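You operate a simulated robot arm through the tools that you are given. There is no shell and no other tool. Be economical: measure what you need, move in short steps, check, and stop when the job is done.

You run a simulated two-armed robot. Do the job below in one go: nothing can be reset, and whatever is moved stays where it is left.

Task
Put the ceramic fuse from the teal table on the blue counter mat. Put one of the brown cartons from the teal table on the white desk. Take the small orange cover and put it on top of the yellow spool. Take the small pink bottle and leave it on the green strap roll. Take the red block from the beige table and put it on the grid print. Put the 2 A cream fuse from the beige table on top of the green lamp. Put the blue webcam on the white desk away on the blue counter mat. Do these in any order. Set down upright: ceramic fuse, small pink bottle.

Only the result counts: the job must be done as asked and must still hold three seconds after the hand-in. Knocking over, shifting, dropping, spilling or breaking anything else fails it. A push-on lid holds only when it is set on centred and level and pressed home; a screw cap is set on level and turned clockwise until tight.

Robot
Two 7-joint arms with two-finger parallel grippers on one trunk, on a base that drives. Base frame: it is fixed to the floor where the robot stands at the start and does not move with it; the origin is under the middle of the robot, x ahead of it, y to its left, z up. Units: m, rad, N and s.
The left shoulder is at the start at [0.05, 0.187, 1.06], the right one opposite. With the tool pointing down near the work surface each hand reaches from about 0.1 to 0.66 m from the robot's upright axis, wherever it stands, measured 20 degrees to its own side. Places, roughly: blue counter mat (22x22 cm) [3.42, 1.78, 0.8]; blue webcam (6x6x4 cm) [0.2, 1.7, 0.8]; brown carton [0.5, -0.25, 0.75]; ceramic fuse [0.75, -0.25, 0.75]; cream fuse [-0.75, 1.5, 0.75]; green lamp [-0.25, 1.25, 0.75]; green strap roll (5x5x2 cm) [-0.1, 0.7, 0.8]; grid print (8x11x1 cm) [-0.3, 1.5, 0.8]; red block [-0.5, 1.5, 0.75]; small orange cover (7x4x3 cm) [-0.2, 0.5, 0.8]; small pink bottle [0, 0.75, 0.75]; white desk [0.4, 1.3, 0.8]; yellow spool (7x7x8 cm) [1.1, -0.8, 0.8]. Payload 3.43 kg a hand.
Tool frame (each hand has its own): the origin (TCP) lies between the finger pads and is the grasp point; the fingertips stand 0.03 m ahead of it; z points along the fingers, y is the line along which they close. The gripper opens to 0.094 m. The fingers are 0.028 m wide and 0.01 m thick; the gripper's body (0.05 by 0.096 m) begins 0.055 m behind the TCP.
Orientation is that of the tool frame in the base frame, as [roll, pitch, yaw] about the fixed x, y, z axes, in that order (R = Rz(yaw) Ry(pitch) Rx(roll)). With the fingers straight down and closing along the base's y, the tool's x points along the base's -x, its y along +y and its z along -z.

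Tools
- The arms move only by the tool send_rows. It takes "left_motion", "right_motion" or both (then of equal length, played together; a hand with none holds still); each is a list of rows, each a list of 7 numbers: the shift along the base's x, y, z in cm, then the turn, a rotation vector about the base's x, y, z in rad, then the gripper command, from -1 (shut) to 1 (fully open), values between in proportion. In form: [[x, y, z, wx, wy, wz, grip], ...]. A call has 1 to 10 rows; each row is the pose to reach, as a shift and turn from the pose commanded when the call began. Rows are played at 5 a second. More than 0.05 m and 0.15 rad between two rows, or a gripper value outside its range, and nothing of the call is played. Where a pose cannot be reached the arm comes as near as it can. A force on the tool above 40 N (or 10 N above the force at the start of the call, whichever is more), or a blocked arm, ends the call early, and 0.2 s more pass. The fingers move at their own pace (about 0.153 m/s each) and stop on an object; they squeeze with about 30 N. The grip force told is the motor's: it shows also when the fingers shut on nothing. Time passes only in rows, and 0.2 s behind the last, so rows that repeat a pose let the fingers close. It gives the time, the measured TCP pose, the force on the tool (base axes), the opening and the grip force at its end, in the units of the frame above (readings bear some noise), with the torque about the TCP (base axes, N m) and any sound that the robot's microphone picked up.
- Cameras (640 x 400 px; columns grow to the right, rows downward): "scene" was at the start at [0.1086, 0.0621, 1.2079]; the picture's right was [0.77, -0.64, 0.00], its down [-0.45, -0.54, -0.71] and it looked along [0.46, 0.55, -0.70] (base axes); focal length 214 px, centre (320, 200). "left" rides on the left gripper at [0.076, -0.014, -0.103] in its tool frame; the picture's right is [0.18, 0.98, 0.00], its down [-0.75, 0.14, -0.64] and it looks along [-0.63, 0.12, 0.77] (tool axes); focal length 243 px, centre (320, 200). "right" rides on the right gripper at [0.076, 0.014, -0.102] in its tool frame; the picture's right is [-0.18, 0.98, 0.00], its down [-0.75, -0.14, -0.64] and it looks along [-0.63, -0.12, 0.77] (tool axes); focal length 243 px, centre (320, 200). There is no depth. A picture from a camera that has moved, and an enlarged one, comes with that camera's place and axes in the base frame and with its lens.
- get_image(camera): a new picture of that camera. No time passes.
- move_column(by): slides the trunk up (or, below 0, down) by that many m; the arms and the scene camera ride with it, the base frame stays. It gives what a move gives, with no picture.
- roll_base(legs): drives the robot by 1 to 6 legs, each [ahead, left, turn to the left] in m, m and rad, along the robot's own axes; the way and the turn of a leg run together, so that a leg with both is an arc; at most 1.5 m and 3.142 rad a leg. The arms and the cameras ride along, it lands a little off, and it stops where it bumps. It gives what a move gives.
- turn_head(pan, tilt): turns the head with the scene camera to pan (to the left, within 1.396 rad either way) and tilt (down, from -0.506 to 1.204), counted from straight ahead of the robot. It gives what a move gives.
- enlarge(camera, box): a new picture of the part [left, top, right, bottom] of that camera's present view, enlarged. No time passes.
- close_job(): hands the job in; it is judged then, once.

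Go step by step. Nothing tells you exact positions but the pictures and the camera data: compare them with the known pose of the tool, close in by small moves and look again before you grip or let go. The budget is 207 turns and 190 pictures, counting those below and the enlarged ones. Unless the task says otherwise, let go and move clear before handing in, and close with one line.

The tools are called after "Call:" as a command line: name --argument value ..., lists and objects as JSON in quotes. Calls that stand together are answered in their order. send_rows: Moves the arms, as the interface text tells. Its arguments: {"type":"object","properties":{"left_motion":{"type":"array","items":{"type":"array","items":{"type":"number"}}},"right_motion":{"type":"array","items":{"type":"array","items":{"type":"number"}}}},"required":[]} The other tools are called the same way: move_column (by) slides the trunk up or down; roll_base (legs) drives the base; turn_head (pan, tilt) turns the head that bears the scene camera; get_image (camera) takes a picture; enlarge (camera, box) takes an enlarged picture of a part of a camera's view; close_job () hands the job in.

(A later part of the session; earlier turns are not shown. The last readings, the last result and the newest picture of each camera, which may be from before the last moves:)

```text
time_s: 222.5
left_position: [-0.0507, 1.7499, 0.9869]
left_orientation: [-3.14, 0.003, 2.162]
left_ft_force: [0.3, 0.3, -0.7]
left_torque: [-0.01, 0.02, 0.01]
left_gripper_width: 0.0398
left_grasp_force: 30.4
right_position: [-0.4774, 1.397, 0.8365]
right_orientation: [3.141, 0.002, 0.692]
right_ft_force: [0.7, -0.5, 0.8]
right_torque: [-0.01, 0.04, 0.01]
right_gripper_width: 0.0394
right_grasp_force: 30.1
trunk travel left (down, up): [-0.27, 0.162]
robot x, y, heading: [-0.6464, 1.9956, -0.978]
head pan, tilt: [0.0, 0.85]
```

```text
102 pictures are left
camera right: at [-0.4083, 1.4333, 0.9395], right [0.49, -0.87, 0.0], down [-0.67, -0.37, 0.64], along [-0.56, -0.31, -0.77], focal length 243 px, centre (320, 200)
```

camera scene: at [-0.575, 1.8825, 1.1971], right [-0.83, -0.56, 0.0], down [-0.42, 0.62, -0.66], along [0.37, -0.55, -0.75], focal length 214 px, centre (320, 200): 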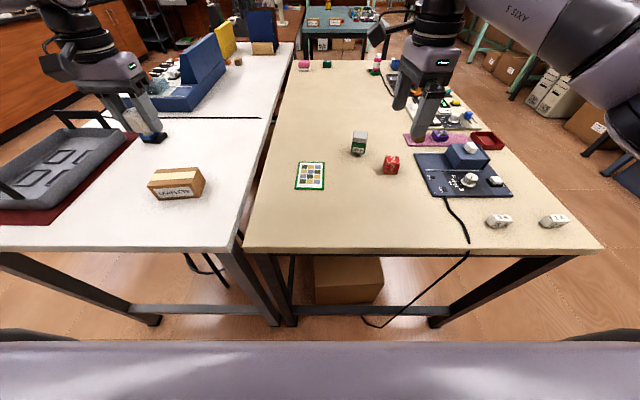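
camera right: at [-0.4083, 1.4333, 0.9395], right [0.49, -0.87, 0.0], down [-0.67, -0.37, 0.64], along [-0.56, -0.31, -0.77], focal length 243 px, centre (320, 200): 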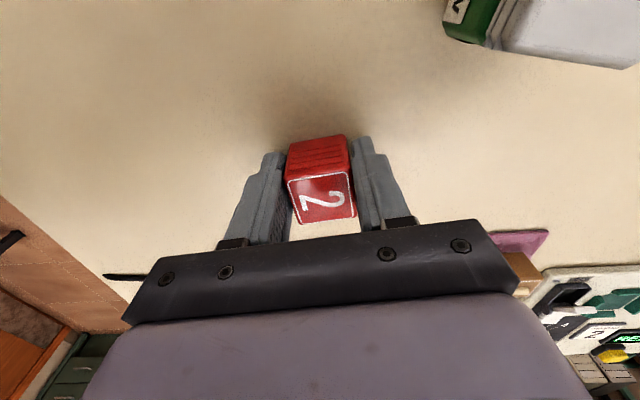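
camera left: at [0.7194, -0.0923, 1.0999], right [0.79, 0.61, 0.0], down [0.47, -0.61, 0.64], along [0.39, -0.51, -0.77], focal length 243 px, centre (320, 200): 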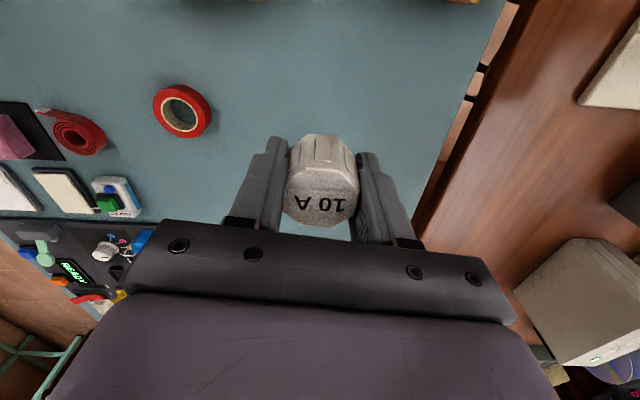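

Block gripped. Lift, then shift the base left so the print is on the right hand's side.

Call:
send_rows --right_motion '[[0, 0, 4, 0, 0, 0, -1], [0, 0, 8, 0, 0, 0, -1], [0, 0, 12, 0, 0, 0, -1], [0, 0, 13, 0, 0, 0, -1]]'

Call:
roll_base --legs '[[0, 0.2, 0]]'

Call:
get_image --camera "scene"

Call:
get_image --camera "right"

```text
time_s: 223.5
left_position: [-0.0497, 1.7502, 0.9861]
left_orientation: [-3.14, 0.001, 2.165]
left_ft_force: [0.9, 0.6, -0.7]
left_torque: [0.01, -0.02, 0.02]
left_gripper_width: 0.0398
left_grasp_force: 30.1
right_position: [-0.4756, 1.3971, 0.9672]
right_orientation: [-3.14, -0.003, 0.695]
right_ft_force: [0.3, 0.5, 0.5]
right_torque: [0.01, -0.04, -0.04]
right_gripper_width: 0.0397
right_grasp_force: 30.2
trunk travel left (down, up): [-0.27, 0.162]
robot x, y, heading: [-0.649, 1.9972, -0.98]
head pan, tilt: [0.0, 0.85]
```

```text
time_s: 225.9
left_position: [0.1166, 1.8622, 0.9858]
left_orientation: [-3.14, 0.002, 2.163]
left_ft_force: [0.1, 0.2, -0.8]
left_torque: [0.02, 0.0, -0.01]
left_gripper_width: 0.0396
left_grasp_force: 30.4
right_position: [-0.3092, 1.5104, 0.9662]
right_orientation: [-3.139, -0.001, 0.691]
right_ft_force: [0.4, 0.6, -1.0]
right_torque: [0.01, 0.05, 0.0]
right_gripper_width: 0.0392
right_grasp_force: 30.3
trunk travel left (down, up): [-0.27, 0.162]
robot x, y, heading: [-0.4823, 2.1089, -0.979]
head pan, tilt: [0.0, 0.85]
```

```text
101 pictures are left
camera scene: at [-0.4078, 1.9954, 1.1972], right [-0.83, -0.56, 0.0], down [-0.42, 0.62, -0.66], along [0.37, -0.55, -0.75], focal length 214 px, centre (320, 200)
```

scene: 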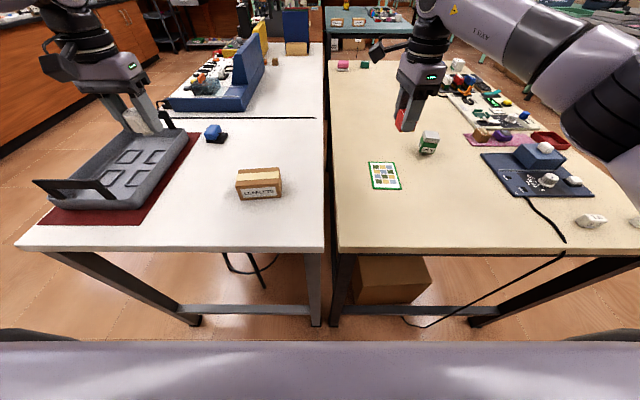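

```text
100 pictures are left
camera right: at [-0.2405, 1.5461, 1.0687], right [0.49, -0.87, 0.0], down [-0.67, -0.37, 0.64], along [-0.56, -0.31, -0.77], focal length 243 px, centre (320, 200)
```

right: 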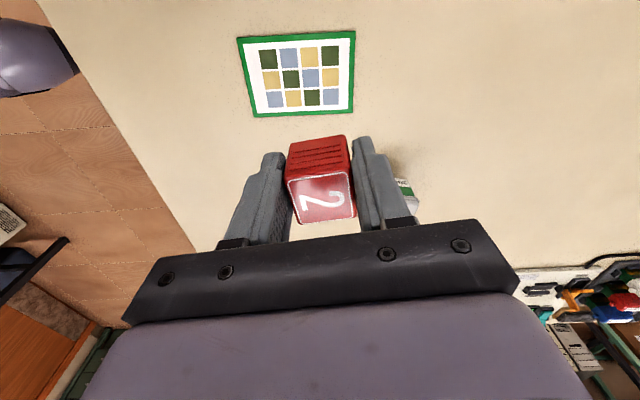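

Call:
send_rows --right_motion '[[0.3, 2.9, 0, 0, 0, 0, -1], [0.3, 2.9, -5, 0, 0, 0, -1], [0.3, 2.9, -9, 0, 0, 0, -1], [0.3, 2.9, -10.6, 0, 0, 0, -1], [0.3, 2.9, -10.6, 0, 0, 0, -1]]'

Call:
enlarge --camera "scene" --box '[330, 110, 450, 200]'

```text
time_s: 227.1
left_position: [0.117, 1.8624, 0.9867]
left_orientation: [-3.139, 0.002, 2.164]
left_ft_force: [-0.5, -1.1, -0.1]
left_torque: [0.01, 0.02, 0.0]
left_gripper_width: 0.0397
left_grasp_force: 30.5
right_position: [-0.3074, 1.5384, 0.8606]
right_orientation: [-3.14, -0.002, 0.692]
right_ft_force: [1.5, -0.2, -0.3]
right_torque: [-0.02, 0.03, 0.02]
right_gripper_width: 0.0394
right_grasp_force: 30.6
trunk travel left (down, up): [-0.27, 0.162]
robot x, y, heading: [-0.4845, 2.1088, -0.973]
head pan, tilt: [0.0, 0.85]
```

```text
4.44 times, centred on (390, 155) of scene
camera zoom: at [-0.4079, 1.9953, 1.1972], right [-0.83, -0.56, 0.0], down [-0.42, 0.62, -0.66], along [0.37, -0.55, -0.75], focal length 953 px, centre (9, 400)
```

zoom: 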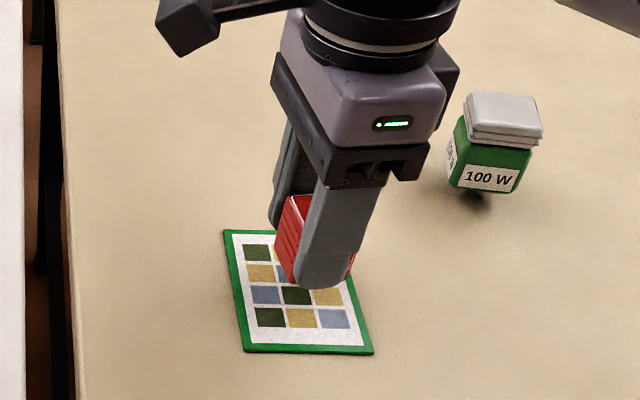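

Call:
send_rows --right_motion '[[0.4, 0.1, -0.5, 0, 0, 0, -1], [0.4, 0.1, -1, 0, 0, 0, -1], [0.4, 0.1, -1.4, 0, 0, 0, -1], [0.4, 0.1, -1.4, 0, 0, 0, -1]]'

```text
time_s: 228.1
left_position: [0.1165, 1.862, 0.9869]
left_orientation: [-3.14, 0.002, 2.163]
left_ft_force: [-0.1, 0.6, -0.1]
left_torque: [-0.01, 0.02, 0.04]
left_gripper_width: 0.0397
left_grasp_force: 29.7
right_position: [-0.3023, 1.5382, 0.846]
right_orientation: [-3.141, -0.001, 0.69]
right_ft_force: [-0.6, -0.4, -0.4]
right_torque: [0.02, 0.0, 0.0]
right_gripper_width: 0.0398
right_grasp_force: 30.2
trunk travel left (down, up): [-0.27, 0.162]
robot x, y, heading: [-0.4835, 2.107, -0.979]
head pan, tilt: [0.0, 0.85]
```

Call:
send_rows --right_motion '[[0, 0, -0.25, 0, 0, 0, -1], [0, 0, -0.5, 0, 0, 0, -1], [0, 0, -0.5, 0, 0, 0, -1]]'

```text
time_s: 228.9
left_position: [0.1169, 1.8606, 0.9863]
left_orientation: [-3.138, 0.002, 2.164]
left_ft_force: [-0.2, -0.4, -1.2]
left_torque: [0.0, 0.03, -0.01]
left_gripper_width: 0.0398
left_grasp_force: 30.0
right_position: [-0.3019, 1.5384, 0.841]
right_orientation: [-3.141, -0.002, 0.69]
right_ft_force: [0.7, -0.7, -1.2]
right_torque: [0.0, 0.02, 0.03]
right_gripper_width: 0.0395
right_grasp_force: 29.8
trunk travel left (down, up): [-0.27, 0.162]
robot x, y, heading: [-0.4808, 2.1145, -0.976]
head pan, tilt: [0.0, 0.85]
```

Call:
send_rows --right_motion '[[0, 0, -0.2, 0, 0, 0, -1], [0, 0, -0.4, 0, 0, 0, -1], [0, 0, -0.4, 0, 0, 0, -1]]'

```text
time_s: 229.7
left_position: [0.1166, 1.8624, 0.9866]
left_orientation: [-3.138, 0.006, 2.166]
left_ft_force: [0.2, -0.5, 0.2]
left_torque: [0.02, 0.04, 0.01]
left_gripper_width: 0.0398
left_grasp_force: 30.0
right_position: [-0.3011, 1.5395, 0.8408]
right_orientation: [3.137, -0.004, 0.691]
right_ft_force: [-0.3, -3.8, 18.7]
right_torque: [-0.05, 0.26, -0.01]
right_gripper_width: 0.0394
right_grasp_force: 30.1
trunk travel left (down, up): [-0.27, 0.162]
robot x, y, heading: [-0.4836, 2.1069, -0.977]
head pan, tilt: [0.0, 0.85]
```

Call:
send_rows --right_motion '[[0, 0, 0.2, 0, 0, 0, -1], [0, 0, 0.2, 0, 0, 0, 0.3], [0, 0, 0.2, 0, 0, 0, 0.3], [0, 0, 4, 0, 0, 0, 0.3], [0, 0, 9, 0, 0, 0, 1], [0, 0, 14, 0, 0, 0, 1]]'

Call:
enlarge --camera "scene" --box '[330, 110, 450, 200]'

```text
time_s: 231.1
left_position: [0.1171, 1.8629, 0.9854]
left_orientation: [-3.14, 0.001, 2.163]
left_ft_force: [0.7, 0.2, -0.8]
left_torque: [0.01, -0.02, -0.03]
left_gripper_width: 0.0398
left_grasp_force: 30.3
right_position: [-0.3025, 1.5415, 0.9771]
right_orientation: [-3.14, 0.001, 0.692]
right_ft_force: [0.0, -0.3, 0.3]
right_torque: [0.01, -0.02, 0.02]
right_gripper_width: 0.0941
right_grasp_force: 0.1
trunk travel left (down, up): [-0.27, 0.162]
robot x, y, heading: [-0.4831, 2.1084, -0.979]
head pan, tilt: [0.0, 0.85]
```

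```text
4.44 times, centred on (390, 155) of scene
camera zoom: at [-0.4079, 1.9957, 1.1972], right [-0.83, -0.56, 0.0], down [-0.42, 0.62, -0.66], along [0.37, -0.55, -0.75], focal length 953 px, centre (9, 400)
```

zoom: 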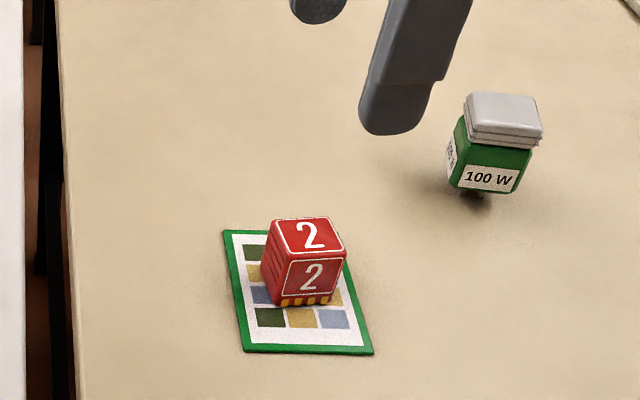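

Block is on the print. Now slide right to the 2 A cream fuse.

Call:
roll_base --legs '[[0, -0.48, 0]]'

Call:
get_image --camera "scene"

Call:
get_image --camera "right"

```text
time_s: 235.8
left_position: [-0.2795, 1.5966, 0.9868]
left_orientation: [-3.14, 0.001, 2.163]
left_ft_force: [0.6, -0.6, -0.4]
left_torque: [0.05, -0.01, 0.01]
left_gripper_width: 0.0397
left_grasp_force: 29.7
right_position: [-0.6991, 1.2742, 0.9781]
right_orientation: [-3.141, -0.002, 0.692]
right_ft_force: [-0.2, -0.4, 0.2]
right_torque: [-0.02, -0.03, -0.01]
right_gripper_width: 0.094
right_grasp_force: 0.1
trunk travel left (down, up): [-0.27, 0.162]
robot x, y, heading: [-0.8793, 1.843, -0.981]
head pan, tilt: [0.0, 0.85]
```

```text
97 pictures are left
camera scene: at [-0.8043, 1.7291, 1.1972], right [-0.83, -0.56, 0.0], down [-0.42, 0.62, -0.66], along [0.37, -0.55, -0.75], focal length 214 px, centre (320, 200)
```

scene: 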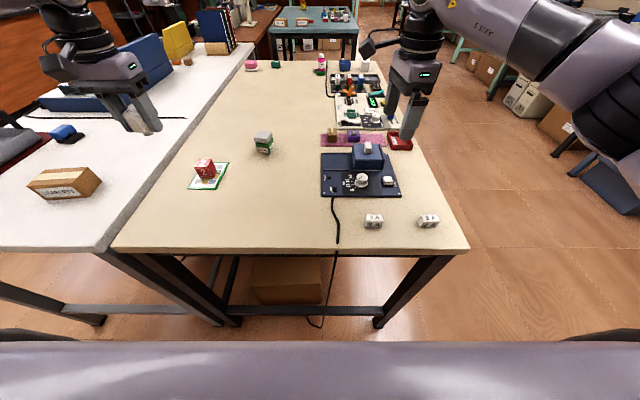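

```text
96 pictures are left
camera right: at [-0.6296, 1.3111, 1.0798], right [0.49, -0.87, 0.0], down [-0.67, -0.37, 0.64], along [-0.56, -0.31, -0.77], focal length 243 px, centre (320, 200)
```

right: 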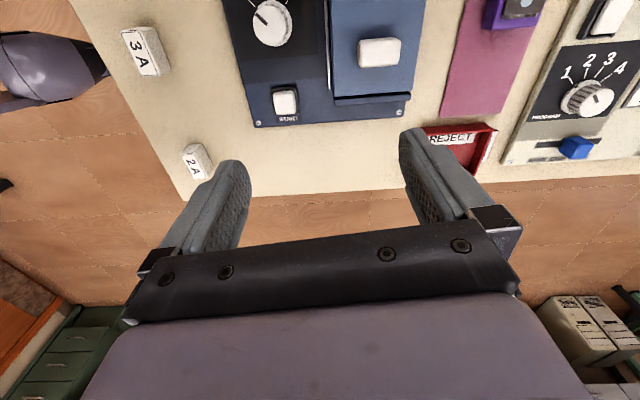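

Call:
send_rows --right_motion '[[-3.5, 2.5, 0, 0, 0, 0, 0.6], [-7, 5, 0, 0, 0, 0, 0.6], [-10.5, 7.5, 0, 0, 0, 0, 0.6], [-14, 9.8, -1, 0, 0, 0, 0.6], [-14.1, 9.8, -5, 0, 0, 0, 0.6], [-14.1, 9.8, -5, 0, 0, 0, 0.6]]'

Call:
get_image --camera "right"

Call:
enlarge --camera "scene" --box '[380, 180, 476, 240]'

```text
time_s: 237.2
left_position: [-0.2798, 1.5957, 0.9849]
left_orientation: [-3.14, 0.002, 2.164]
left_ft_force: [-0.2, 0.3, -0.7]
left_torque: [-0.02, 0.0, 0.0]
left_gripper_width: 0.0397
left_grasp_force: 30.1
right_position: [-0.8404, 1.372, 0.9264]
right_orientation: [3.141, -0.001, 0.694]
right_ft_force: [0.5, 0.3, 0.5]
right_torque: [-0.02, 0.0, 0.04]
right_gripper_width: 0.0753
right_grasp_force: 0.0
trunk travel left (down, up): [-0.27, 0.162]
robot x, y, heading: [-0.8786, 1.84, -0.981]
head pan, tilt: [0.0, 0.85]
```

```text
95 pictures are left
camera right: at [-0.7712, 1.409, 1.0293], right [0.49, -0.87, 0.0], down [-0.67, -0.37, 0.64], along [-0.56, -0.31, -0.77], focal length 243 px, centre (320, 200)
```

right: 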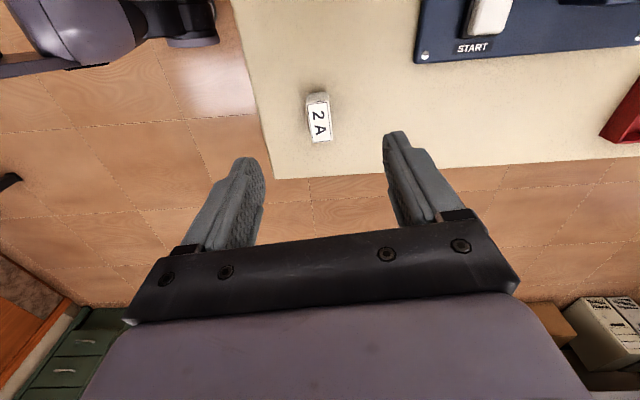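

```text
6.67 times, centred on (428, 210) of scene
camera zoom: at [-0.8042, 1.7291, 1.1972], right [-0.83, -0.56, 0.0], down [-0.42, 0.62, -0.66], along [0.37, -0.55, -0.75], focal length 1430 px, centre (-400, 133)
```

zoom: 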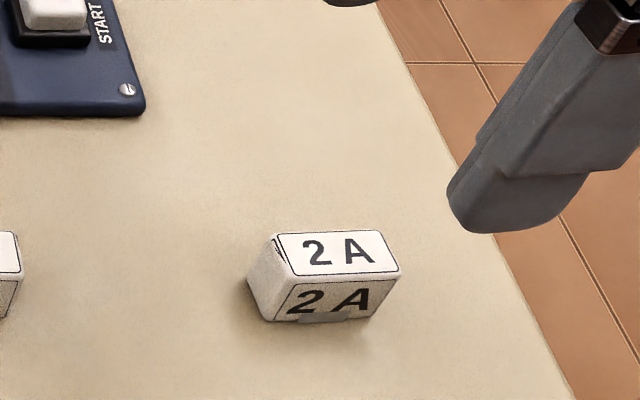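

Call:
send_rows --right_motion '[[-0.7, -0.6, -3, 0, 0, 0, 0.3], [-0.7, -0.6, -6, 0, 0, 0, 0.3], [-0.7, -0.6, -9, 0, 0, 0, 0.3], [-0.7, -0.6, -9, 0, 0, 0, 0.3]]'

Call:
get_image --camera "right"

```text
time_s: 238.2
left_position: [-0.28, 1.5975, 0.9855]
left_orientation: [-3.139, 0.002, 2.163]
left_ft_force: [0.7, -0.3, -0.8]
left_torque: [0.01, 0.01, -0.02]
left_gripper_width: 0.0399
left_grasp_force: 29.9
right_position: [-0.8467, 1.366, 0.8382]
right_orientation: [3.141, -0.001, 0.693]
right_ft_force: [0.4, 0.2, 0.7]
right_torque: [0.03, 0.02, 0.0]
right_gripper_width: 0.0612
right_grasp_force: 0.0
trunk travel left (down, up): [-0.27, 0.162]
robot x, y, heading: [-0.8773, 1.8455, -0.977]
head pan, tilt: [0.0, 0.85]
```

```text
93 pictures are left
camera right: at [-0.7777, 1.4028, 0.9392], right [0.49, -0.87, 0.0], down [-0.67, -0.37, 0.64], along [-0.56, -0.31, -0.77], focal length 243 px, centre (320, 200)
```

right: 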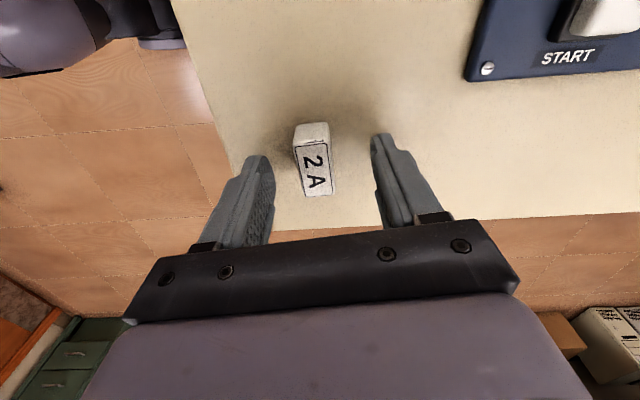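

Call:
send_rows --right_motion '[[0.2, 0.3, -0.4, 0, 0, 0, 0.3], [0.2, 0.3, -0.4, 0, 0, 0, -1], [0.2, 0.3, -0.4, 0, 0, 0, -1], [0.2, 0.3, -0.4, 0, 0, 0, -1], [0.2, 0.3, 4, 0, 0, 0, -1], [0.2, 0.3, 9, 0, 0, 0, -1], [0.2, 0.3, 14, 0, 0, 0, -1]]'

Call:
get_image --camera "right"

```text
time_s: 239.8
left_position: [-0.2807, 1.5972, 0.9854]
left_orientation: [-3.14, 0.001, 2.164]
left_ft_force: [-0.4, 0.1, -0.3]
left_torque: [0.02, 0.0, 0.01]
left_gripper_width: 0.0396
left_grasp_force: 29.7
right_position: [-0.8432, 1.3719, 0.9788]
right_orientation: [-3.141, 0.0, 0.694]
right_ft_force: [-0.3, 0.1, 0.5]
right_torque: [0.02, -0.01, -0.03]
right_gripper_width: 0.0188
right_grasp_force: 29.8
trunk travel left (down, up): [-0.27, 0.162]
robot x, y, heading: [-0.8788, 1.8395, -0.976]
head pan, tilt: [0.0, 0.85]
```

```text
92 pictures are left
camera right: at [-0.7754, 1.4068, 1.0803], right [0.49, -0.87, 0.0], down [-0.67, -0.37, 0.64], along [-0.56, -0.31, -0.77], focal length 243 px, centre (320, 200)
```

right: 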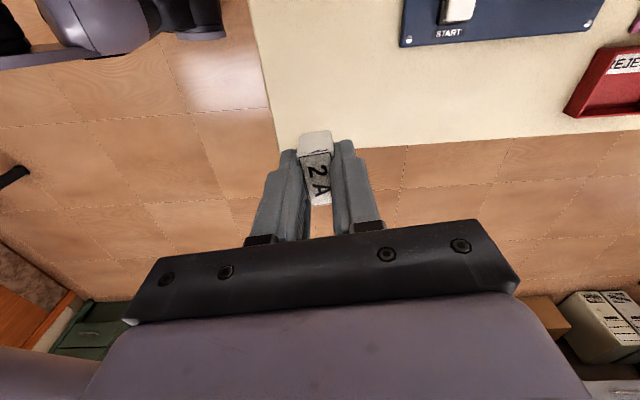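

Fuse gripped. The lamp is at (-0.3675,1.366), a bit far; I'll rotate the robot left so the right shoulder comes closer.

Call:
roll_base --legs '[[0, 0.1, 0], [0, 0, 0.75]]'

Call:
turn_head --pan -0.7 --tilt 0.8

Call:
get_image --camera "scene"

Call:
get_image --camera "right"

```text
time_s: 243.3
left_position: [-0.189, 2.1236, 0.9859]
left_orientation: [-3.141, 0.0, 2.909]
left_ft_force: [0.3, -0.3, -0.6]
left_torque: [0.0, 0.0, 0.0]
left_gripper_width: 0.0397
left_grasp_force: 30.1
right_position: [-0.4506, 1.5726, 0.9767]
right_orientation: [3.141, -0.001, 1.439]
right_ft_force: [0.6, 0.4, -0.6]
right_torque: [-0.02, -0.01, -0.01]
right_gripper_width: 0.0187
right_grasp_force: 30.3
trunk travel left (down, up): [-0.27, 0.162]
robot x, y, heading: [-0.7963, 1.9033, -0.233]
head pan, tilt: [0.0, 0.85]
```

```text
time_s: 244.4
left_position: [-0.1895, 2.123, 0.9855]
left_orientation: [-3.139, 0.002, 2.91]
left_ft_force: [0.3, 0.0, -0.2]
left_torque: [0.0, 0.04, 0.04]
left_gripper_width: 0.0398
left_grasp_force: 30.0
right_position: [-0.45, 1.5739, 0.9777]
right_orientation: [-3.141, -0.002, 1.438]
right_ft_force: [-0.8, 0.1, 0.1]
right_torque: [0.01, -0.01, -0.02]
right_gripper_width: 0.0185
right_grasp_force: 29.7
trunk travel left (down, up): [-0.27, 0.162]
robot x, y, heading: [-0.7944, 1.8957, -0.235]
head pan, tilt: [-0.7, 0.799]
```

```text
91 pictures are left
camera scene: at [-0.6934, 1.8194, 1.2013], right [-0.8, -0.6, 0.0], down [-0.43, 0.58, -0.7], along [0.41, -0.56, -0.72], focal length 214 px, centre (320, 200)
```

scene: 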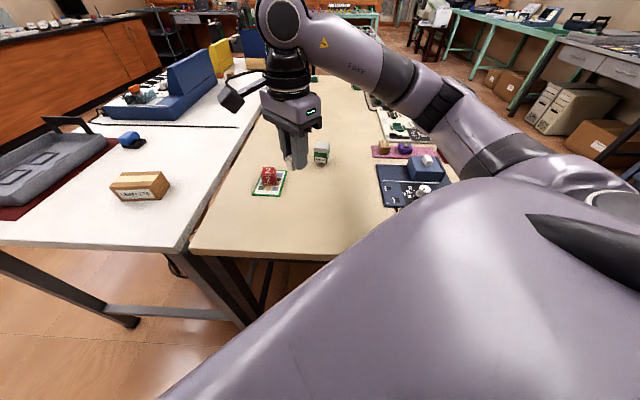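

```text
90 pictures are left
camera right: at [-0.4247, 1.6462, 1.0797], right [0.95, -0.31, 0.0], down [-0.24, -0.73, 0.64], along [-0.2, -0.61, -0.77], focal length 243 px, centre (320, 200)
```

right: 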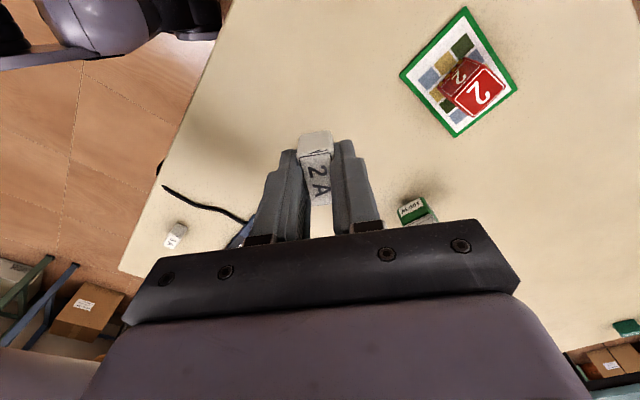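

Call:
send_rows --right_motion '[[1.6, -4.2, 0, 0, 0, 0, -1], [3.2, -8.4, 0, 0, 0, 0, -1], [4.8, -12.6, 0, 0, 0, 0, -1], [6.4, -16.8, 0, 0, 0, 0, -1], [8.2, -20.6, 0, 0, 0, 0, -1], [8.2, -20.6, 0, 0, 0, 0, -1]]'

Call:
get_image --camera "right"

Call:
enlarge --camera "scene" --box '[260, 90, 380, 180]'

```text
time_s: 245.8
left_position: [-0.1894, 2.1227, 0.9855]
left_orientation: [-3.14, 0.002, 2.91]
left_ft_force: [-0.1, -0.1, -0.5]
left_torque: [0.0, 0.02, -0.01]
left_gripper_width: 0.0395
left_grasp_force: 29.8
right_position: [-0.368, 1.3671, 0.9778]
right_orientation: [3.142, 0.0, 1.437]
right_ft_force: [0.0, -0.6, -1.1]
right_torque: [-0.03, -0.01, 0.03]
right_gripper_width: 0.0186
right_grasp_force: 29.7
trunk travel left (down, up): [-0.27, 0.162]
robot x, y, heading: [-0.7952, 1.8988, -0.233]
head pan, tilt: [-0.7, 0.799]
```

```text
89 pictures are left
camera right: at [-0.3425, 1.4402, 1.0809], right [0.95, -0.31, 0.0], down [-0.24, -0.73, 0.64], along [-0.2, -0.61, -0.77], focal length 243 px, centre (320, 200)
```

right: 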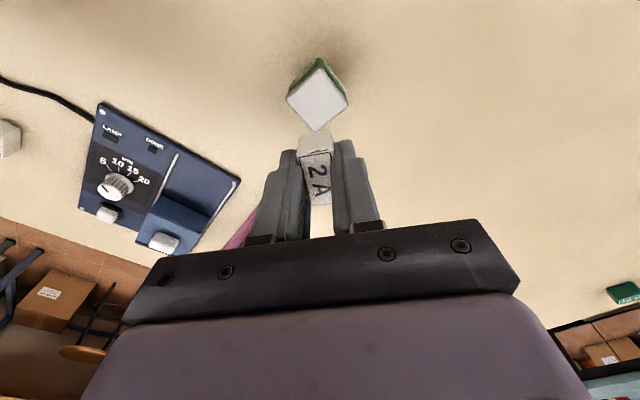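

```text
4.44 times, centred on (320, 135) of scene
camera zoom: at [-0.6935, 1.8194, 1.2013], right [-0.8, -0.59, 0.0], down [-0.43, 0.58, -0.7], along [0.41, -0.56, -0.72], focal length 953 px, centre (320, 489)
```

zoom: 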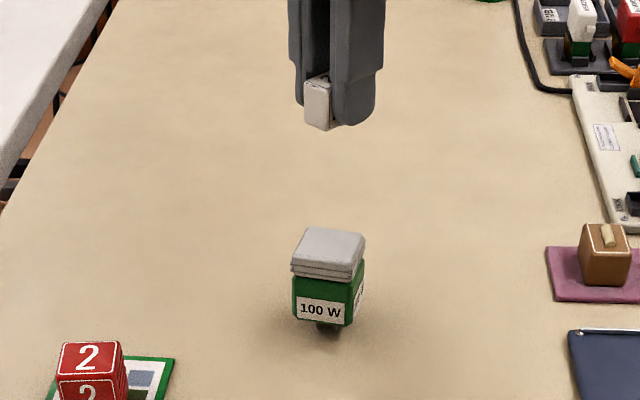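

Call:
send_rows --right_motion '[[0.2, 0.4, -3, 0, 0, 0, -1], [0.2, 0.4, -5.5, 0, 0, 0, -1], [0.2, 0.4, -7, 0, 0, 0, -1], [0.2, 0.4, -7, 0, 0, 0, -1]]'

Call:
get_image --camera "right"

Call:
enlarge --camera "scene" --box '[280, 100, 360, 160]'

```text
time_s: 246.8
left_position: [-0.1881, 2.1224, 0.986]
left_orientation: [-3.139, 0.002, 2.91]
left_ft_force: [0.5, 0.1, -0.5]
left_torque: [-0.01, -0.02, 0.01]
left_gripper_width: 0.0397
left_grasp_force: 29.6
right_position: [-0.3663, 1.3717, 0.9079]
right_orientation: [-3.14, -0.002, 1.438]
right_ft_force: [0.8, -0.1, 0.2]
right_torque: [-0.04, 0.01, 0.0]
right_gripper_width: 0.0186
right_grasp_force: 30.0
trunk travel left (down, up): [-0.27, 0.162]
robot x, y, heading: [-0.7947, 1.897, -0.235]
head pan, tilt: [-0.7, 0.799]
```

```text
87 pictures are left
camera right: at [-0.341, 1.4441, 1.0094], right [0.95, -0.31, 0.0], down [-0.24, -0.73, 0.64], along [-0.2, -0.61, -0.77], focal length 243 px, centre (320, 200)
```

right: 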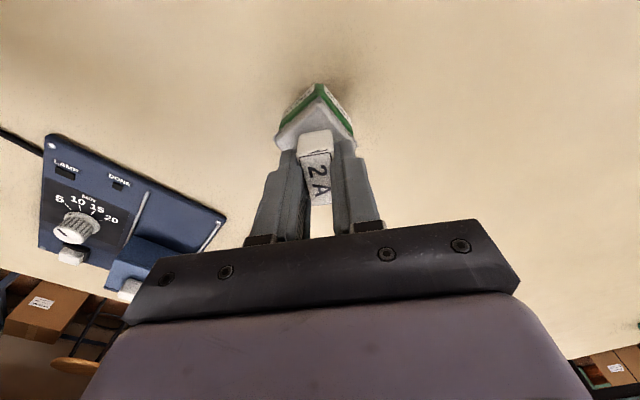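

```text
6.67 times, centred on (320, 130) of scene
camera zoom: at [-0.6935, 1.8194, 1.2013], right [-0.8, -0.59, 0.0], down [-0.43, 0.58, -0.7], along [0.41, -0.56, -0.72], focal length 1430 px, centre (320, 667)
```

zoom: 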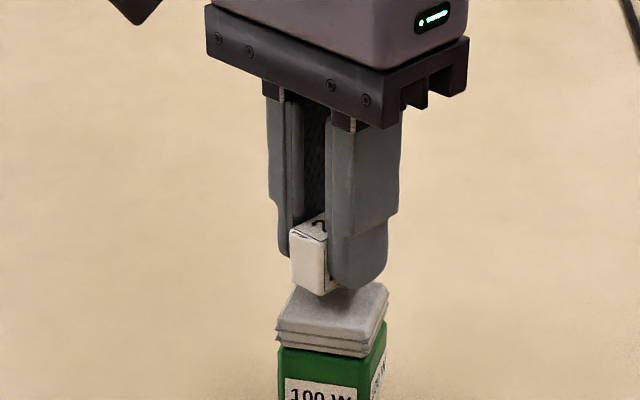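

Call:
send_rows --right_motion '[[0.1, 0.4, -0.4, 0, 0, 0, -1], [0.1, 0.4, -0.7, 0, 0, 0, -1], [0.1, 0.4, -0.7, 0, 0, 0, -1]]'

Call:
enlarge --camera "scene" --box '[280, 110, 360, 170]'

```text
time_s: 247.6
left_position: [-0.1888, 2.1235, 0.9856]
left_orientation: [-3.141, 0.003, 2.909]
left_ft_force: [0.0, -0.8, -0.5]
left_torque: [0.03, 0.01, -0.02]
left_gripper_width: 0.0394
left_grasp_force: 30.3
right_position: [-0.3653, 1.375, 0.8989]
right_orientation: [-3.139, -0.003, 1.437]
right_ft_force: [0.4, -0.7, -0.9]
right_torque: [0.0, 0.01, 0.03]
right_gripper_width: 0.0186
right_grasp_force: 29.9
trunk travel left (down, up): [-0.27, 0.162]
robot x, y, heading: [-0.7918, 1.899, -0.239]
head pan, tilt: [-0.7, 0.799]
```

```text
6.67 times, centred on (320, 140) of scene
camera zoom: at [-0.6935, 1.8194, 1.2013], right [-0.8, -0.59, 0.0], down [-0.43, 0.58, -0.7], along [0.41, -0.56, -0.72], focal length 1430 px, centre (320, 600)
```

zoom: 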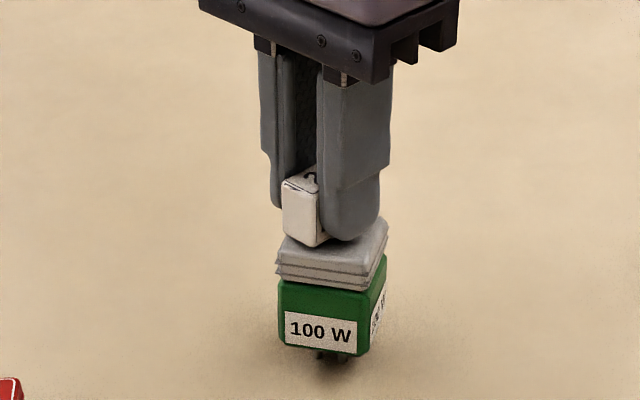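

Call:
send_rows --right_motion '[[0, 0, -0.15, 0, 0, 0, -1], [0, 0, -0.3, 0, 0, 0, -1], [0, 0, -0.3, 0, 0, 0, -1]]'

Call:
enlarge --camera "scene" --box '[280, 110, 360, 170]'

```text
time_s: 248.4
left_position: [-0.1896, 2.1227, 0.9857]
left_orientation: [-3.14, 0.002, 2.91]
left_ft_force: [0.6, -0.5, -0.1]
left_torque: [0.0, 0.0, 0.01]
left_gripper_width: 0.0397
left_grasp_force: 30.1
right_position: [-0.3658, 1.3757, 0.8977]
right_orientation: [3.141, -0.001, 1.437]
right_ft_force: [0.5, 0.0, 2.4]
right_torque: [0.01, -0.01, -0.01]
right_gripper_width: 0.0185
right_grasp_force: 30.1
trunk travel left (down, up): [-0.27, 0.162]
robot x, y, heading: [-0.7964, 1.8918, -0.233]
head pan, tilt: [-0.7, 0.799]
```

```text
6.67 times, centred on (320, 140) of scene
camera zoom: at [-0.6937, 1.8196, 1.2014], right [-0.8, -0.59, 0.0], down [-0.43, 0.58, -0.7], along [0.41, -0.56, -0.72], focal length 1430 px, centre (320, 600)
```

zoom: 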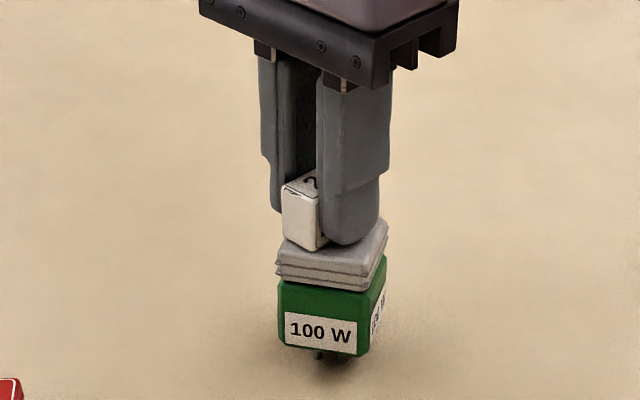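

Contact (2.4 N). Release gently and rise.

Call:
send_rows --right_motion '[[0, 0, 0, 0, 0, 0, -0.45], [0, 0, 0, 0, 0, 0, -0.3], [0, 0, 1, 0, 0, 0, -0.3], [0, 0, 4, 0, 0, 0, -0.3], [0, 0, 8, 0, 0, 0, 0], [0, 0, 12, 0, 0, 0, 1], [0, 0, 14, 0, 0, 0, 1]]'

Call:
enlarge --camera "scene" --box '[240, 100, 360, 190]'

```text
time_s: 250.0
left_position: [-0.1895, 2.1227, 0.9865]
left_orientation: [-3.14, 0.002, 2.91]
left_ft_force: [-0.2, -0.2, -0.2]
left_torque: [0.04, 0.03, 0.03]
left_gripper_width: 0.0397
left_grasp_force: 30.0
right_position: [-0.3653, 1.3755, 1.0382]
right_orientation: [-3.14, -0.001, 1.439]
right_ft_force: [0.8, -0.1, -0.3]
right_torque: [-0.04, -0.01, -0.01]
right_gripper_width: 0.0942
right_grasp_force: 0.0
trunk travel left (down, up): [-0.27, 0.162]
robot x, y, heading: [-0.7932, 1.9002, -0.234]
head pan, tilt: [-0.7, 0.799]
```

```text
4.44 times, centred on (300, 145) of scene
camera zoom: at [-0.6936, 1.8195, 1.2013], right [-0.8, -0.59, 0.0], down [-0.43, 0.58, -0.7], along [0.41, -0.56, -0.72], focal length 953 px, centre (409, 444)
```

zoom: 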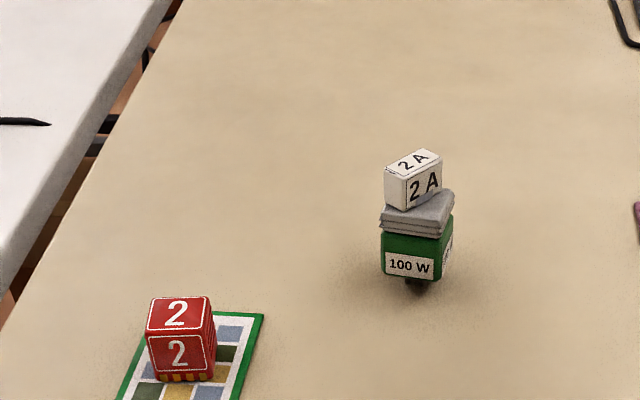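

Call:
enlarge --camera "scene" --box '[310, 125, 350, 170]'

```text
8.89 times, centred on (330, 148) of scene
camera zoom: at [-0.6936, 1.8195, 1.2013], right [-0.8, -0.59, 0.0], down [-0.43, 0.58, -0.7], along [0.41, -0.56, -0.72], focal length 1906 px, centre (231, 667)
```

zoom: 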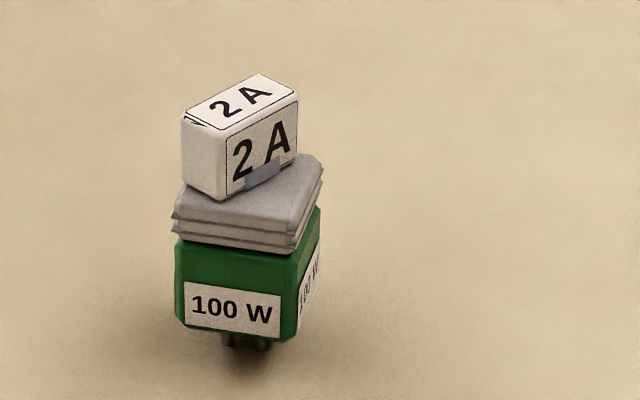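

The fuse sits well on the lamp. Now the webcam: shift along to the desk end and rotate a bit more to the left so the right shoulder faces the desk.

Call:
roll_base --legs '[[0.503, 0.548, 0], [0, 0, 0.33]]'

Call:
turn_head --pan -1.1 --tilt 0.8

Call:
get_image --camera "scene"

Call:
get_image --camera "right"

```text
time_s: 256.3
left_position: [0.3166, 2.7235, 0.9863]
left_orientation: [-3.14, 0.002, -3.038]
left_ft_force: [-0.5, -0.6, -1.8]
left_torque: [-0.04, -0.02, -0.04]
left_gripper_width: 0.0397
left_grasp_force: 30.0
right_position: [0.3973, 1.9596, 1.0383]
right_orientation: [-3.141, -0.003, 1.775]
right_ft_force: [-0.6, -0.1, -0.5]
right_torque: [-0.02, 0.0, 0.0]
right_gripper_width: 0.094
right_grasp_force: 0.1
trunk travel left (down, up): [-0.27, 0.162]
robot x, y, heading: [-0.1843, 2.3133, 0.097]
head pan, tilt: [-0.7, 0.799]
```

```text
time_s: 257.1
left_position: [0.3168, 2.7236, 0.9855]
left_orientation: [-3.141, 0.002, -3.038]
left_ft_force: [-0.1, -0.1, -0.2]
left_torque: [-0.03, 0.03, -0.03]
left_gripper_width: 0.0397
left_grasp_force: 30.0
right_position: [0.3974, 1.9597, 1.0385]
right_orientation: [3.14, -0.001, 1.774]
right_ft_force: [0.3, 1.1, 0.3]
right_torque: [0.01, 0.0, 0.01]
right_gripper_width: 0.0942
right_grasp_force: 0.1
trunk travel left (down, up): [-0.27, 0.162]
robot x, y, heading: [-0.1829, 2.311, 0.107]
head pan, tilt: [-1.1, 0.799]
```

```text
81 pictures are left
camera scene: at [-0.0831, 2.2483, 1.2013], right [-0.84, -0.54, 0.0], down [-0.39, 0.6, -0.7], along [0.38, -0.59, -0.72], focal length 214 px, centre (320, 200)
```

scene: 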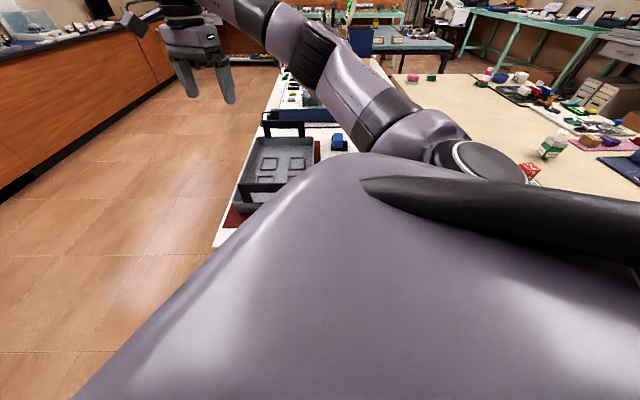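

```text
80 pictures are left
camera right: at [0.3967, 2.0359, 1.1403], right [1.0, 0.02, 0.0], down [0.01, -0.77, 0.64], along [0.01, -0.64, -0.77], focal length 243 px, centre (320, 200)
```

right: 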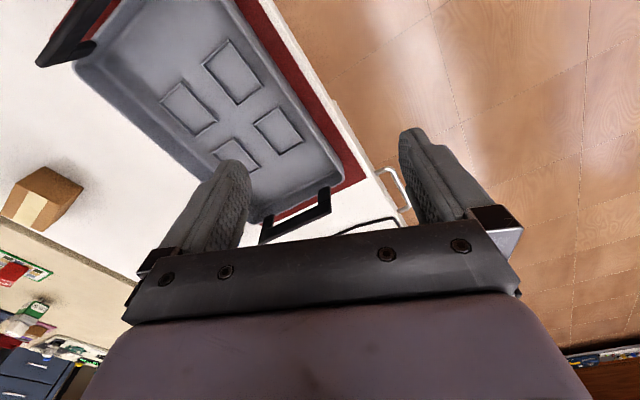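

Call:
send_rows --right_motion '[[-2.5, -3.8, 0, 0, 0, 0, 1], [-5, -7.6, 0, 0, 0, 0, 1], [-7.5, -11.4, 0, 0, 0, 0, 1], [-10, -15.2, 0, 0, 0, 0, 1], [-12.5, -19, -1, 0, 0, 0, 1], [-15, -22.8, -3, 0, 0, 0, 1], [-17.5, -25.5, -5, 0, 0, 0, 1], [-17.5, -25.5, -5, 0, 0, 0, 1]]'

Call:
get_image --camera "right"

Call:
get_image --camera "scene"

```text
time_s: 258.9
left_position: [0.3166, 2.7233, 0.9854]
left_orientation: [-3.14, 0.001, -3.037]
left_ft_force: [-0.6, 0.2, -0.4]
left_torque: [-0.01, 0.0, 0.01]
left_gripper_width: 0.0398
left_grasp_force: 29.5
right_position: [0.2205, 1.7026, 0.9874]
right_orientation: [-3.141, 0.001, 1.775]
right_ft_force: [-0.2, -0.1, -0.8]
right_torque: [-0.03, 0.04, 0.04]
right_gripper_width: 0.0939
right_grasp_force: 0.1
trunk travel left (down, up): [-0.27, 0.162]
robot x, y, heading: [-0.1838, 2.3085, 0.1]
head pan, tilt: [-1.1, 0.799]
```

```text
79 pictures are left
camera right: at [0.2218, 1.7798, 1.0905], right [1.0, 0.02, 0.0], down [0.01, -0.77, 0.64], along [0.01, -0.64, -0.77], focal length 243 px, centre (320, 200)
```

right: 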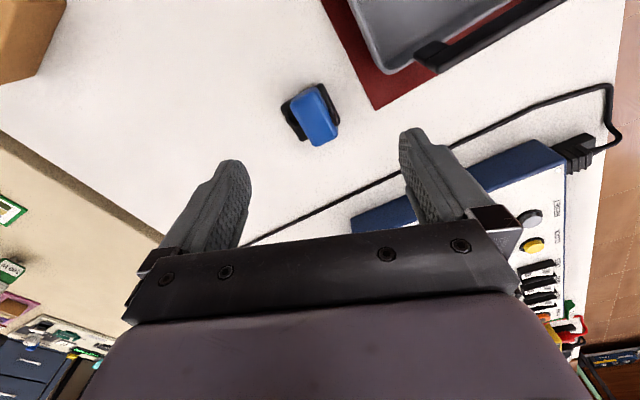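

```text
78 pictures are left
camera scene: at [-0.0831, 2.2484, 1.2013], right [-0.84, -0.54, 0.0], down [-0.39, 0.6, -0.7], along [0.38, -0.59, -0.72], focal length 214 px, centre (320, 200)
```

scene: 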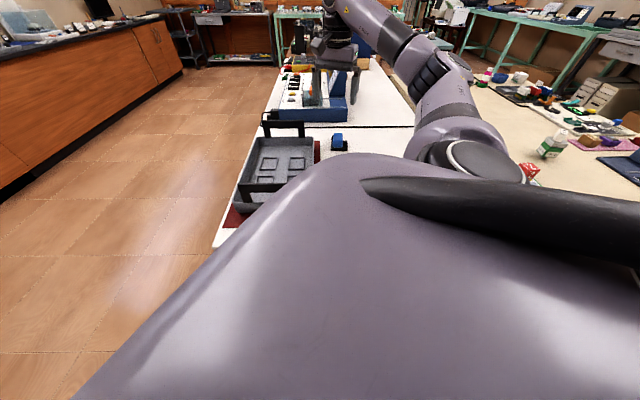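

Call:
enlarge --camera "right" --box '[260, 60, 380, 160]'

Call:
enlarge --camera "scene" --box '[310, 120, 370, 160]'

```text
4.00 times, centred on (320, 110) of right
camera zoom: at [0.2218, 1.7798, 1.0905], right [1.0, 0.02, 0.0], down [0.01, -0.77, 0.64], along [0.01, -0.64, -0.77], focal length 970 px, centre (320, 560)
```

zoom: 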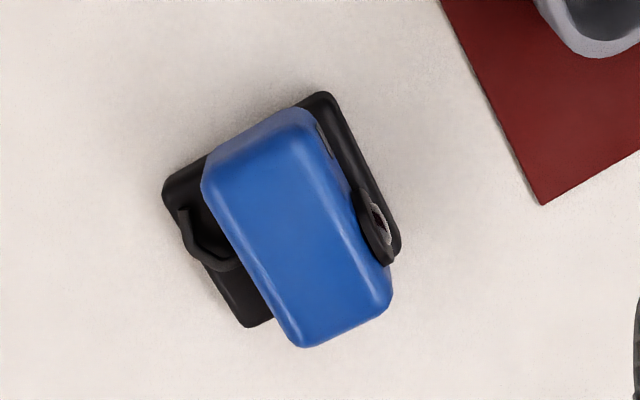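

```text
10.00 times, centred on (340, 140) of scene
camera zoom: at [-0.0831, 2.2484, 1.2013], right [-0.84, -0.54, 0.0], down [-0.39, 0.6, -0.7], along [0.38, -0.59, -0.72], focal length 2145 px, centre (120, 800)
```

zoom: 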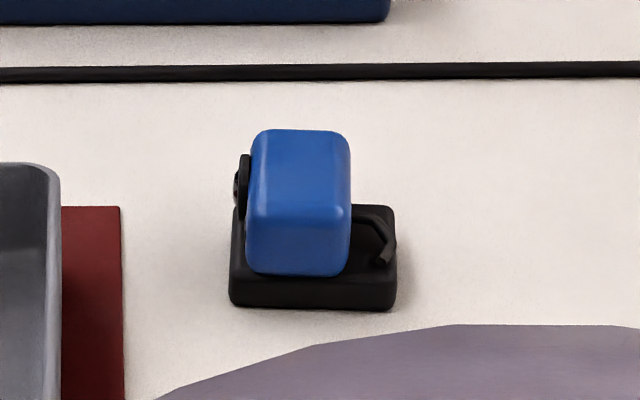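

Webcam's blue body centre is about (0.218,1.680), long axis needs about +0.33 rad yaw. Rotate and hover.

Call:
send_rows --right_motion '[[-0.1, -1, 0, 0, 0, 0.12, 0.6], [-0.3, -2.3, -2, 0, 0, 0.24, 0.6], [-0.3, -2.3, -6, 0, 0, 0.34, 0.6], [-0.3, -2.3, -8, 0, 0, 0.34, 0.6], [-0.3, -2.3, -8, 0, 0, 0.34, 0.6]]'

Call:
get_image --camera "right"

Call:
enlarge --camera "scene" --box '[300, 100, 380, 160]'

```text
time_s: 260.1
left_position: [0.3159, 2.7242, 0.9864]
left_orientation: [3.141, 0.001, -3.036]
left_ft_force: [1.0, 0.7, -0.1]
left_torque: [0.03, -0.01, -0.01]
left_gripper_width: 0.0396
left_grasp_force: 30.6
right_position: [0.2205, 1.6819, 0.9068]
right_orientation: [-3.14, 0.0, 2.115]
right_ft_force: [-0.1, -0.2, 1.2]
right_torque: [0.01, -0.01, 0.0]
right_gripper_width: 0.0751
right_grasp_force: 0.0
trunk travel left (down, up): [-0.27, 0.162]
robot x, y, heading: [-0.1834, 2.3124, 0.101]
head pan, tilt: [-1.1, 0.799]
```

```text
75 pictures are left
camera right: at [0.1934, 1.7534, 1.0097], right [0.94, 0.35, 0.0], down [0.27, -0.72, 0.64], along [0.22, -0.6, -0.77], focal length 243 px, centre (320, 200)
```

right: 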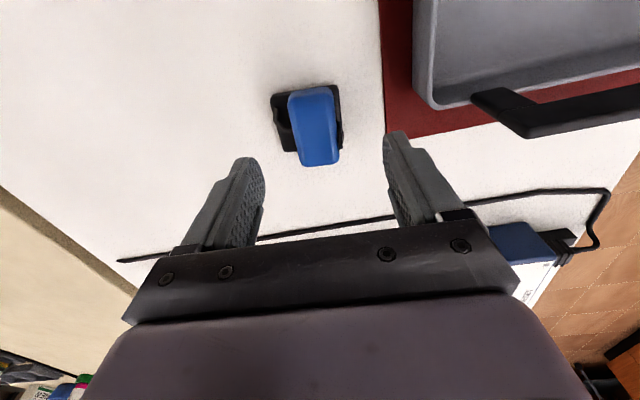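

```text
6.67 times, centred on (340, 130) of scene
camera zoom: at [-0.0832, 2.2483, 1.2013], right [-0.84, -0.54, 0.0], down [-0.39, 0.6, -0.7], along [0.38, -0.59, -0.72], focal length 1430 px, centre (187, 667)
```

zoom: 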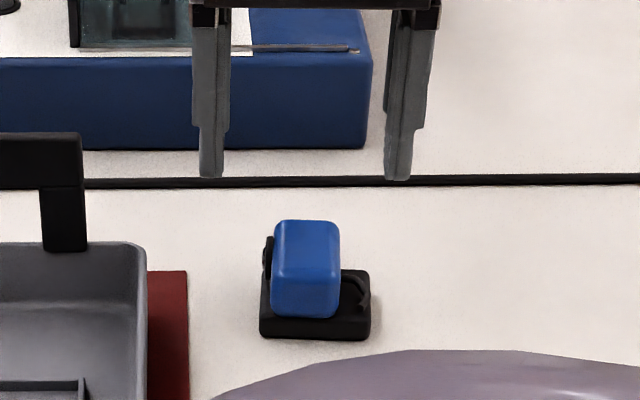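

Call:
send_rows --right_motion '[[-0.25, 0, -3, 0, 0, 0.04, 0.6], [-0.25, 0, -5.1, 0, 0, 0.04, 0.6], [-0.25, 0, -5.1, 0, 0, 0.04, 0.6]]'

Call:
get_image --camera "right"

Call:
enlarge --camera "scene" --box '[300, 100, 380, 160]'

```text
time_s: 260.9
left_position: [0.3167, 2.7236, 0.9858]
left_orientation: [-3.14, 0.003, -3.037]
left_ft_force: [0.6, 0.6, -0.2]
left_torque: [-0.03, 0.01, -0.02]
left_gripper_width: 0.0397
left_grasp_force: 29.4
right_position: [0.2169, 1.6809, 0.8565]
right_orientation: [3.141, 0.0, 2.155]
right_ft_force: [-1.4, -0.2, -1.1]
right_torque: [0.0, 0.05, 0.01]
right_gripper_width: 0.0754
right_grasp_force: 0.1
trunk travel left (down, up): [-0.27, 0.162]
robot x, y, heading: [-0.1842, 2.3098, 0.105]
head pan, tilt: [-1.1, 0.799]
```

```text
73 pictures are left
camera right: at [0.1878, 1.7516, 0.9588], right [0.92, 0.39, 0.0], down [0.3, -0.71, 0.64], along [0.25, -0.59, -0.77], focal length 243 px, centre (320, 200)
```

right: 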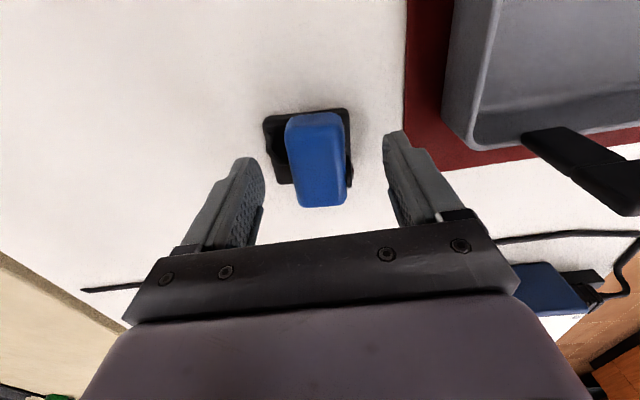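

```text
6.67 times, centred on (340, 130) of scene
camera zoom: at [-0.0832, 2.2483, 1.2013], right [-0.84, -0.54, 0.0], down [-0.39, 0.6, -0.7], along [0.38, -0.59, -0.72], focal length 1430 px, centre (187, 667)
```

zoom: 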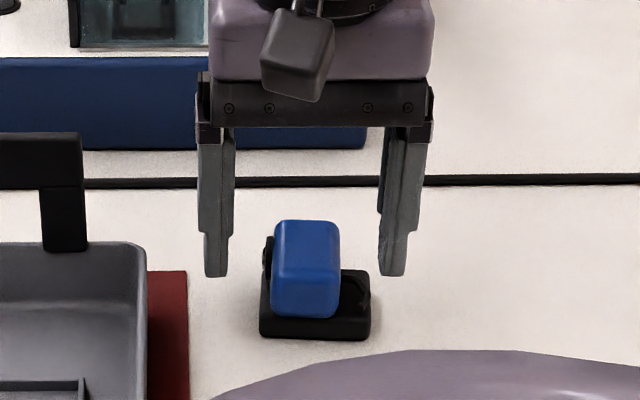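

Call:
send_rows --right_motion '[[0, 0, 0, 0, 0, 0, -1], [0, 0, 0, 0, 0, 0, -1], [0, 0, 0, 0, 0, 0, -1], [0, 0, 2, 0, 0, 0, -1], [0, 0, 5, 0, 0, 0, -1], [0, 0, 5, 0, 0, 0, -1]]'

Call:
enlarge --camera "scene" --box '[300, 80, 380, 160]'

Call:
get_image --camera "right"

```text
time_s: 262.3
left_position: [0.3166, 2.7233, 0.9864]
left_orientation: [-3.14, 0.003, -3.038]
left_ft_force: [-0.4, 0.3, 0.6]
left_torque: [0.01, 0.01, -0.05]
left_gripper_width: 0.0395
left_grasp_force: 30.5
right_position: [0.2183, 1.6805, 0.9064]
right_orientation: [-3.139, -0.001, 2.152]
right_ft_force: [-1.0, 0.2, -0.9]
right_torque: [0.04, 0.03, 0.02]
right_gripper_width: 0.0332
right_grasp_force: 29.9
trunk travel left (down, up): [-0.27, 0.162]
robot x, y, heading: [-0.1815, 2.3109, 0.1]
head pan, tilt: [-1.1, 0.799]
```

```text
5.00 times, centred on (340, 120) of scene
camera zoom: at [-0.0831, 2.2481, 1.2012], right [-0.84, -0.54, 0.0], down [-0.39, 0.6, -0.7], along [0.38, -0.59, -0.72], focal length 1072 px, centre (220, 600)
```

zoom: 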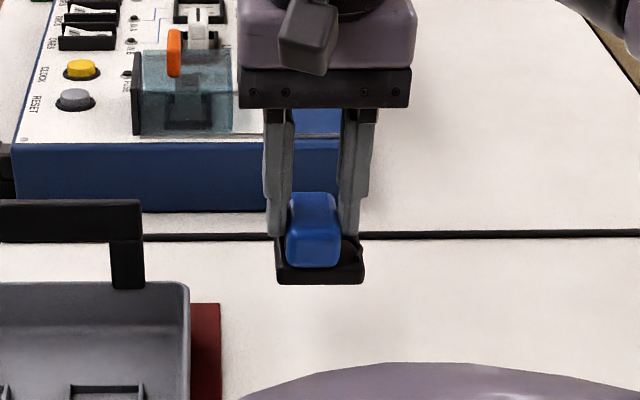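

```text
70 pictures are left
camera right: at [0.1878, 1.752, 1.0091], right [0.92, 0.39, 0.0], down [0.3, -0.71, 0.64], along [0.25, -0.59, -0.77], focal length 243 px, centre (320, 200)
```

right: 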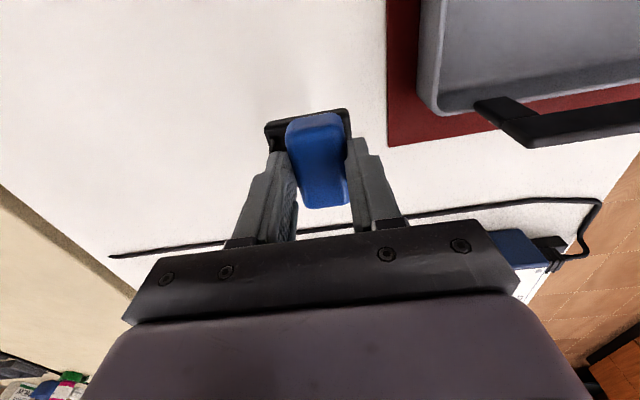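

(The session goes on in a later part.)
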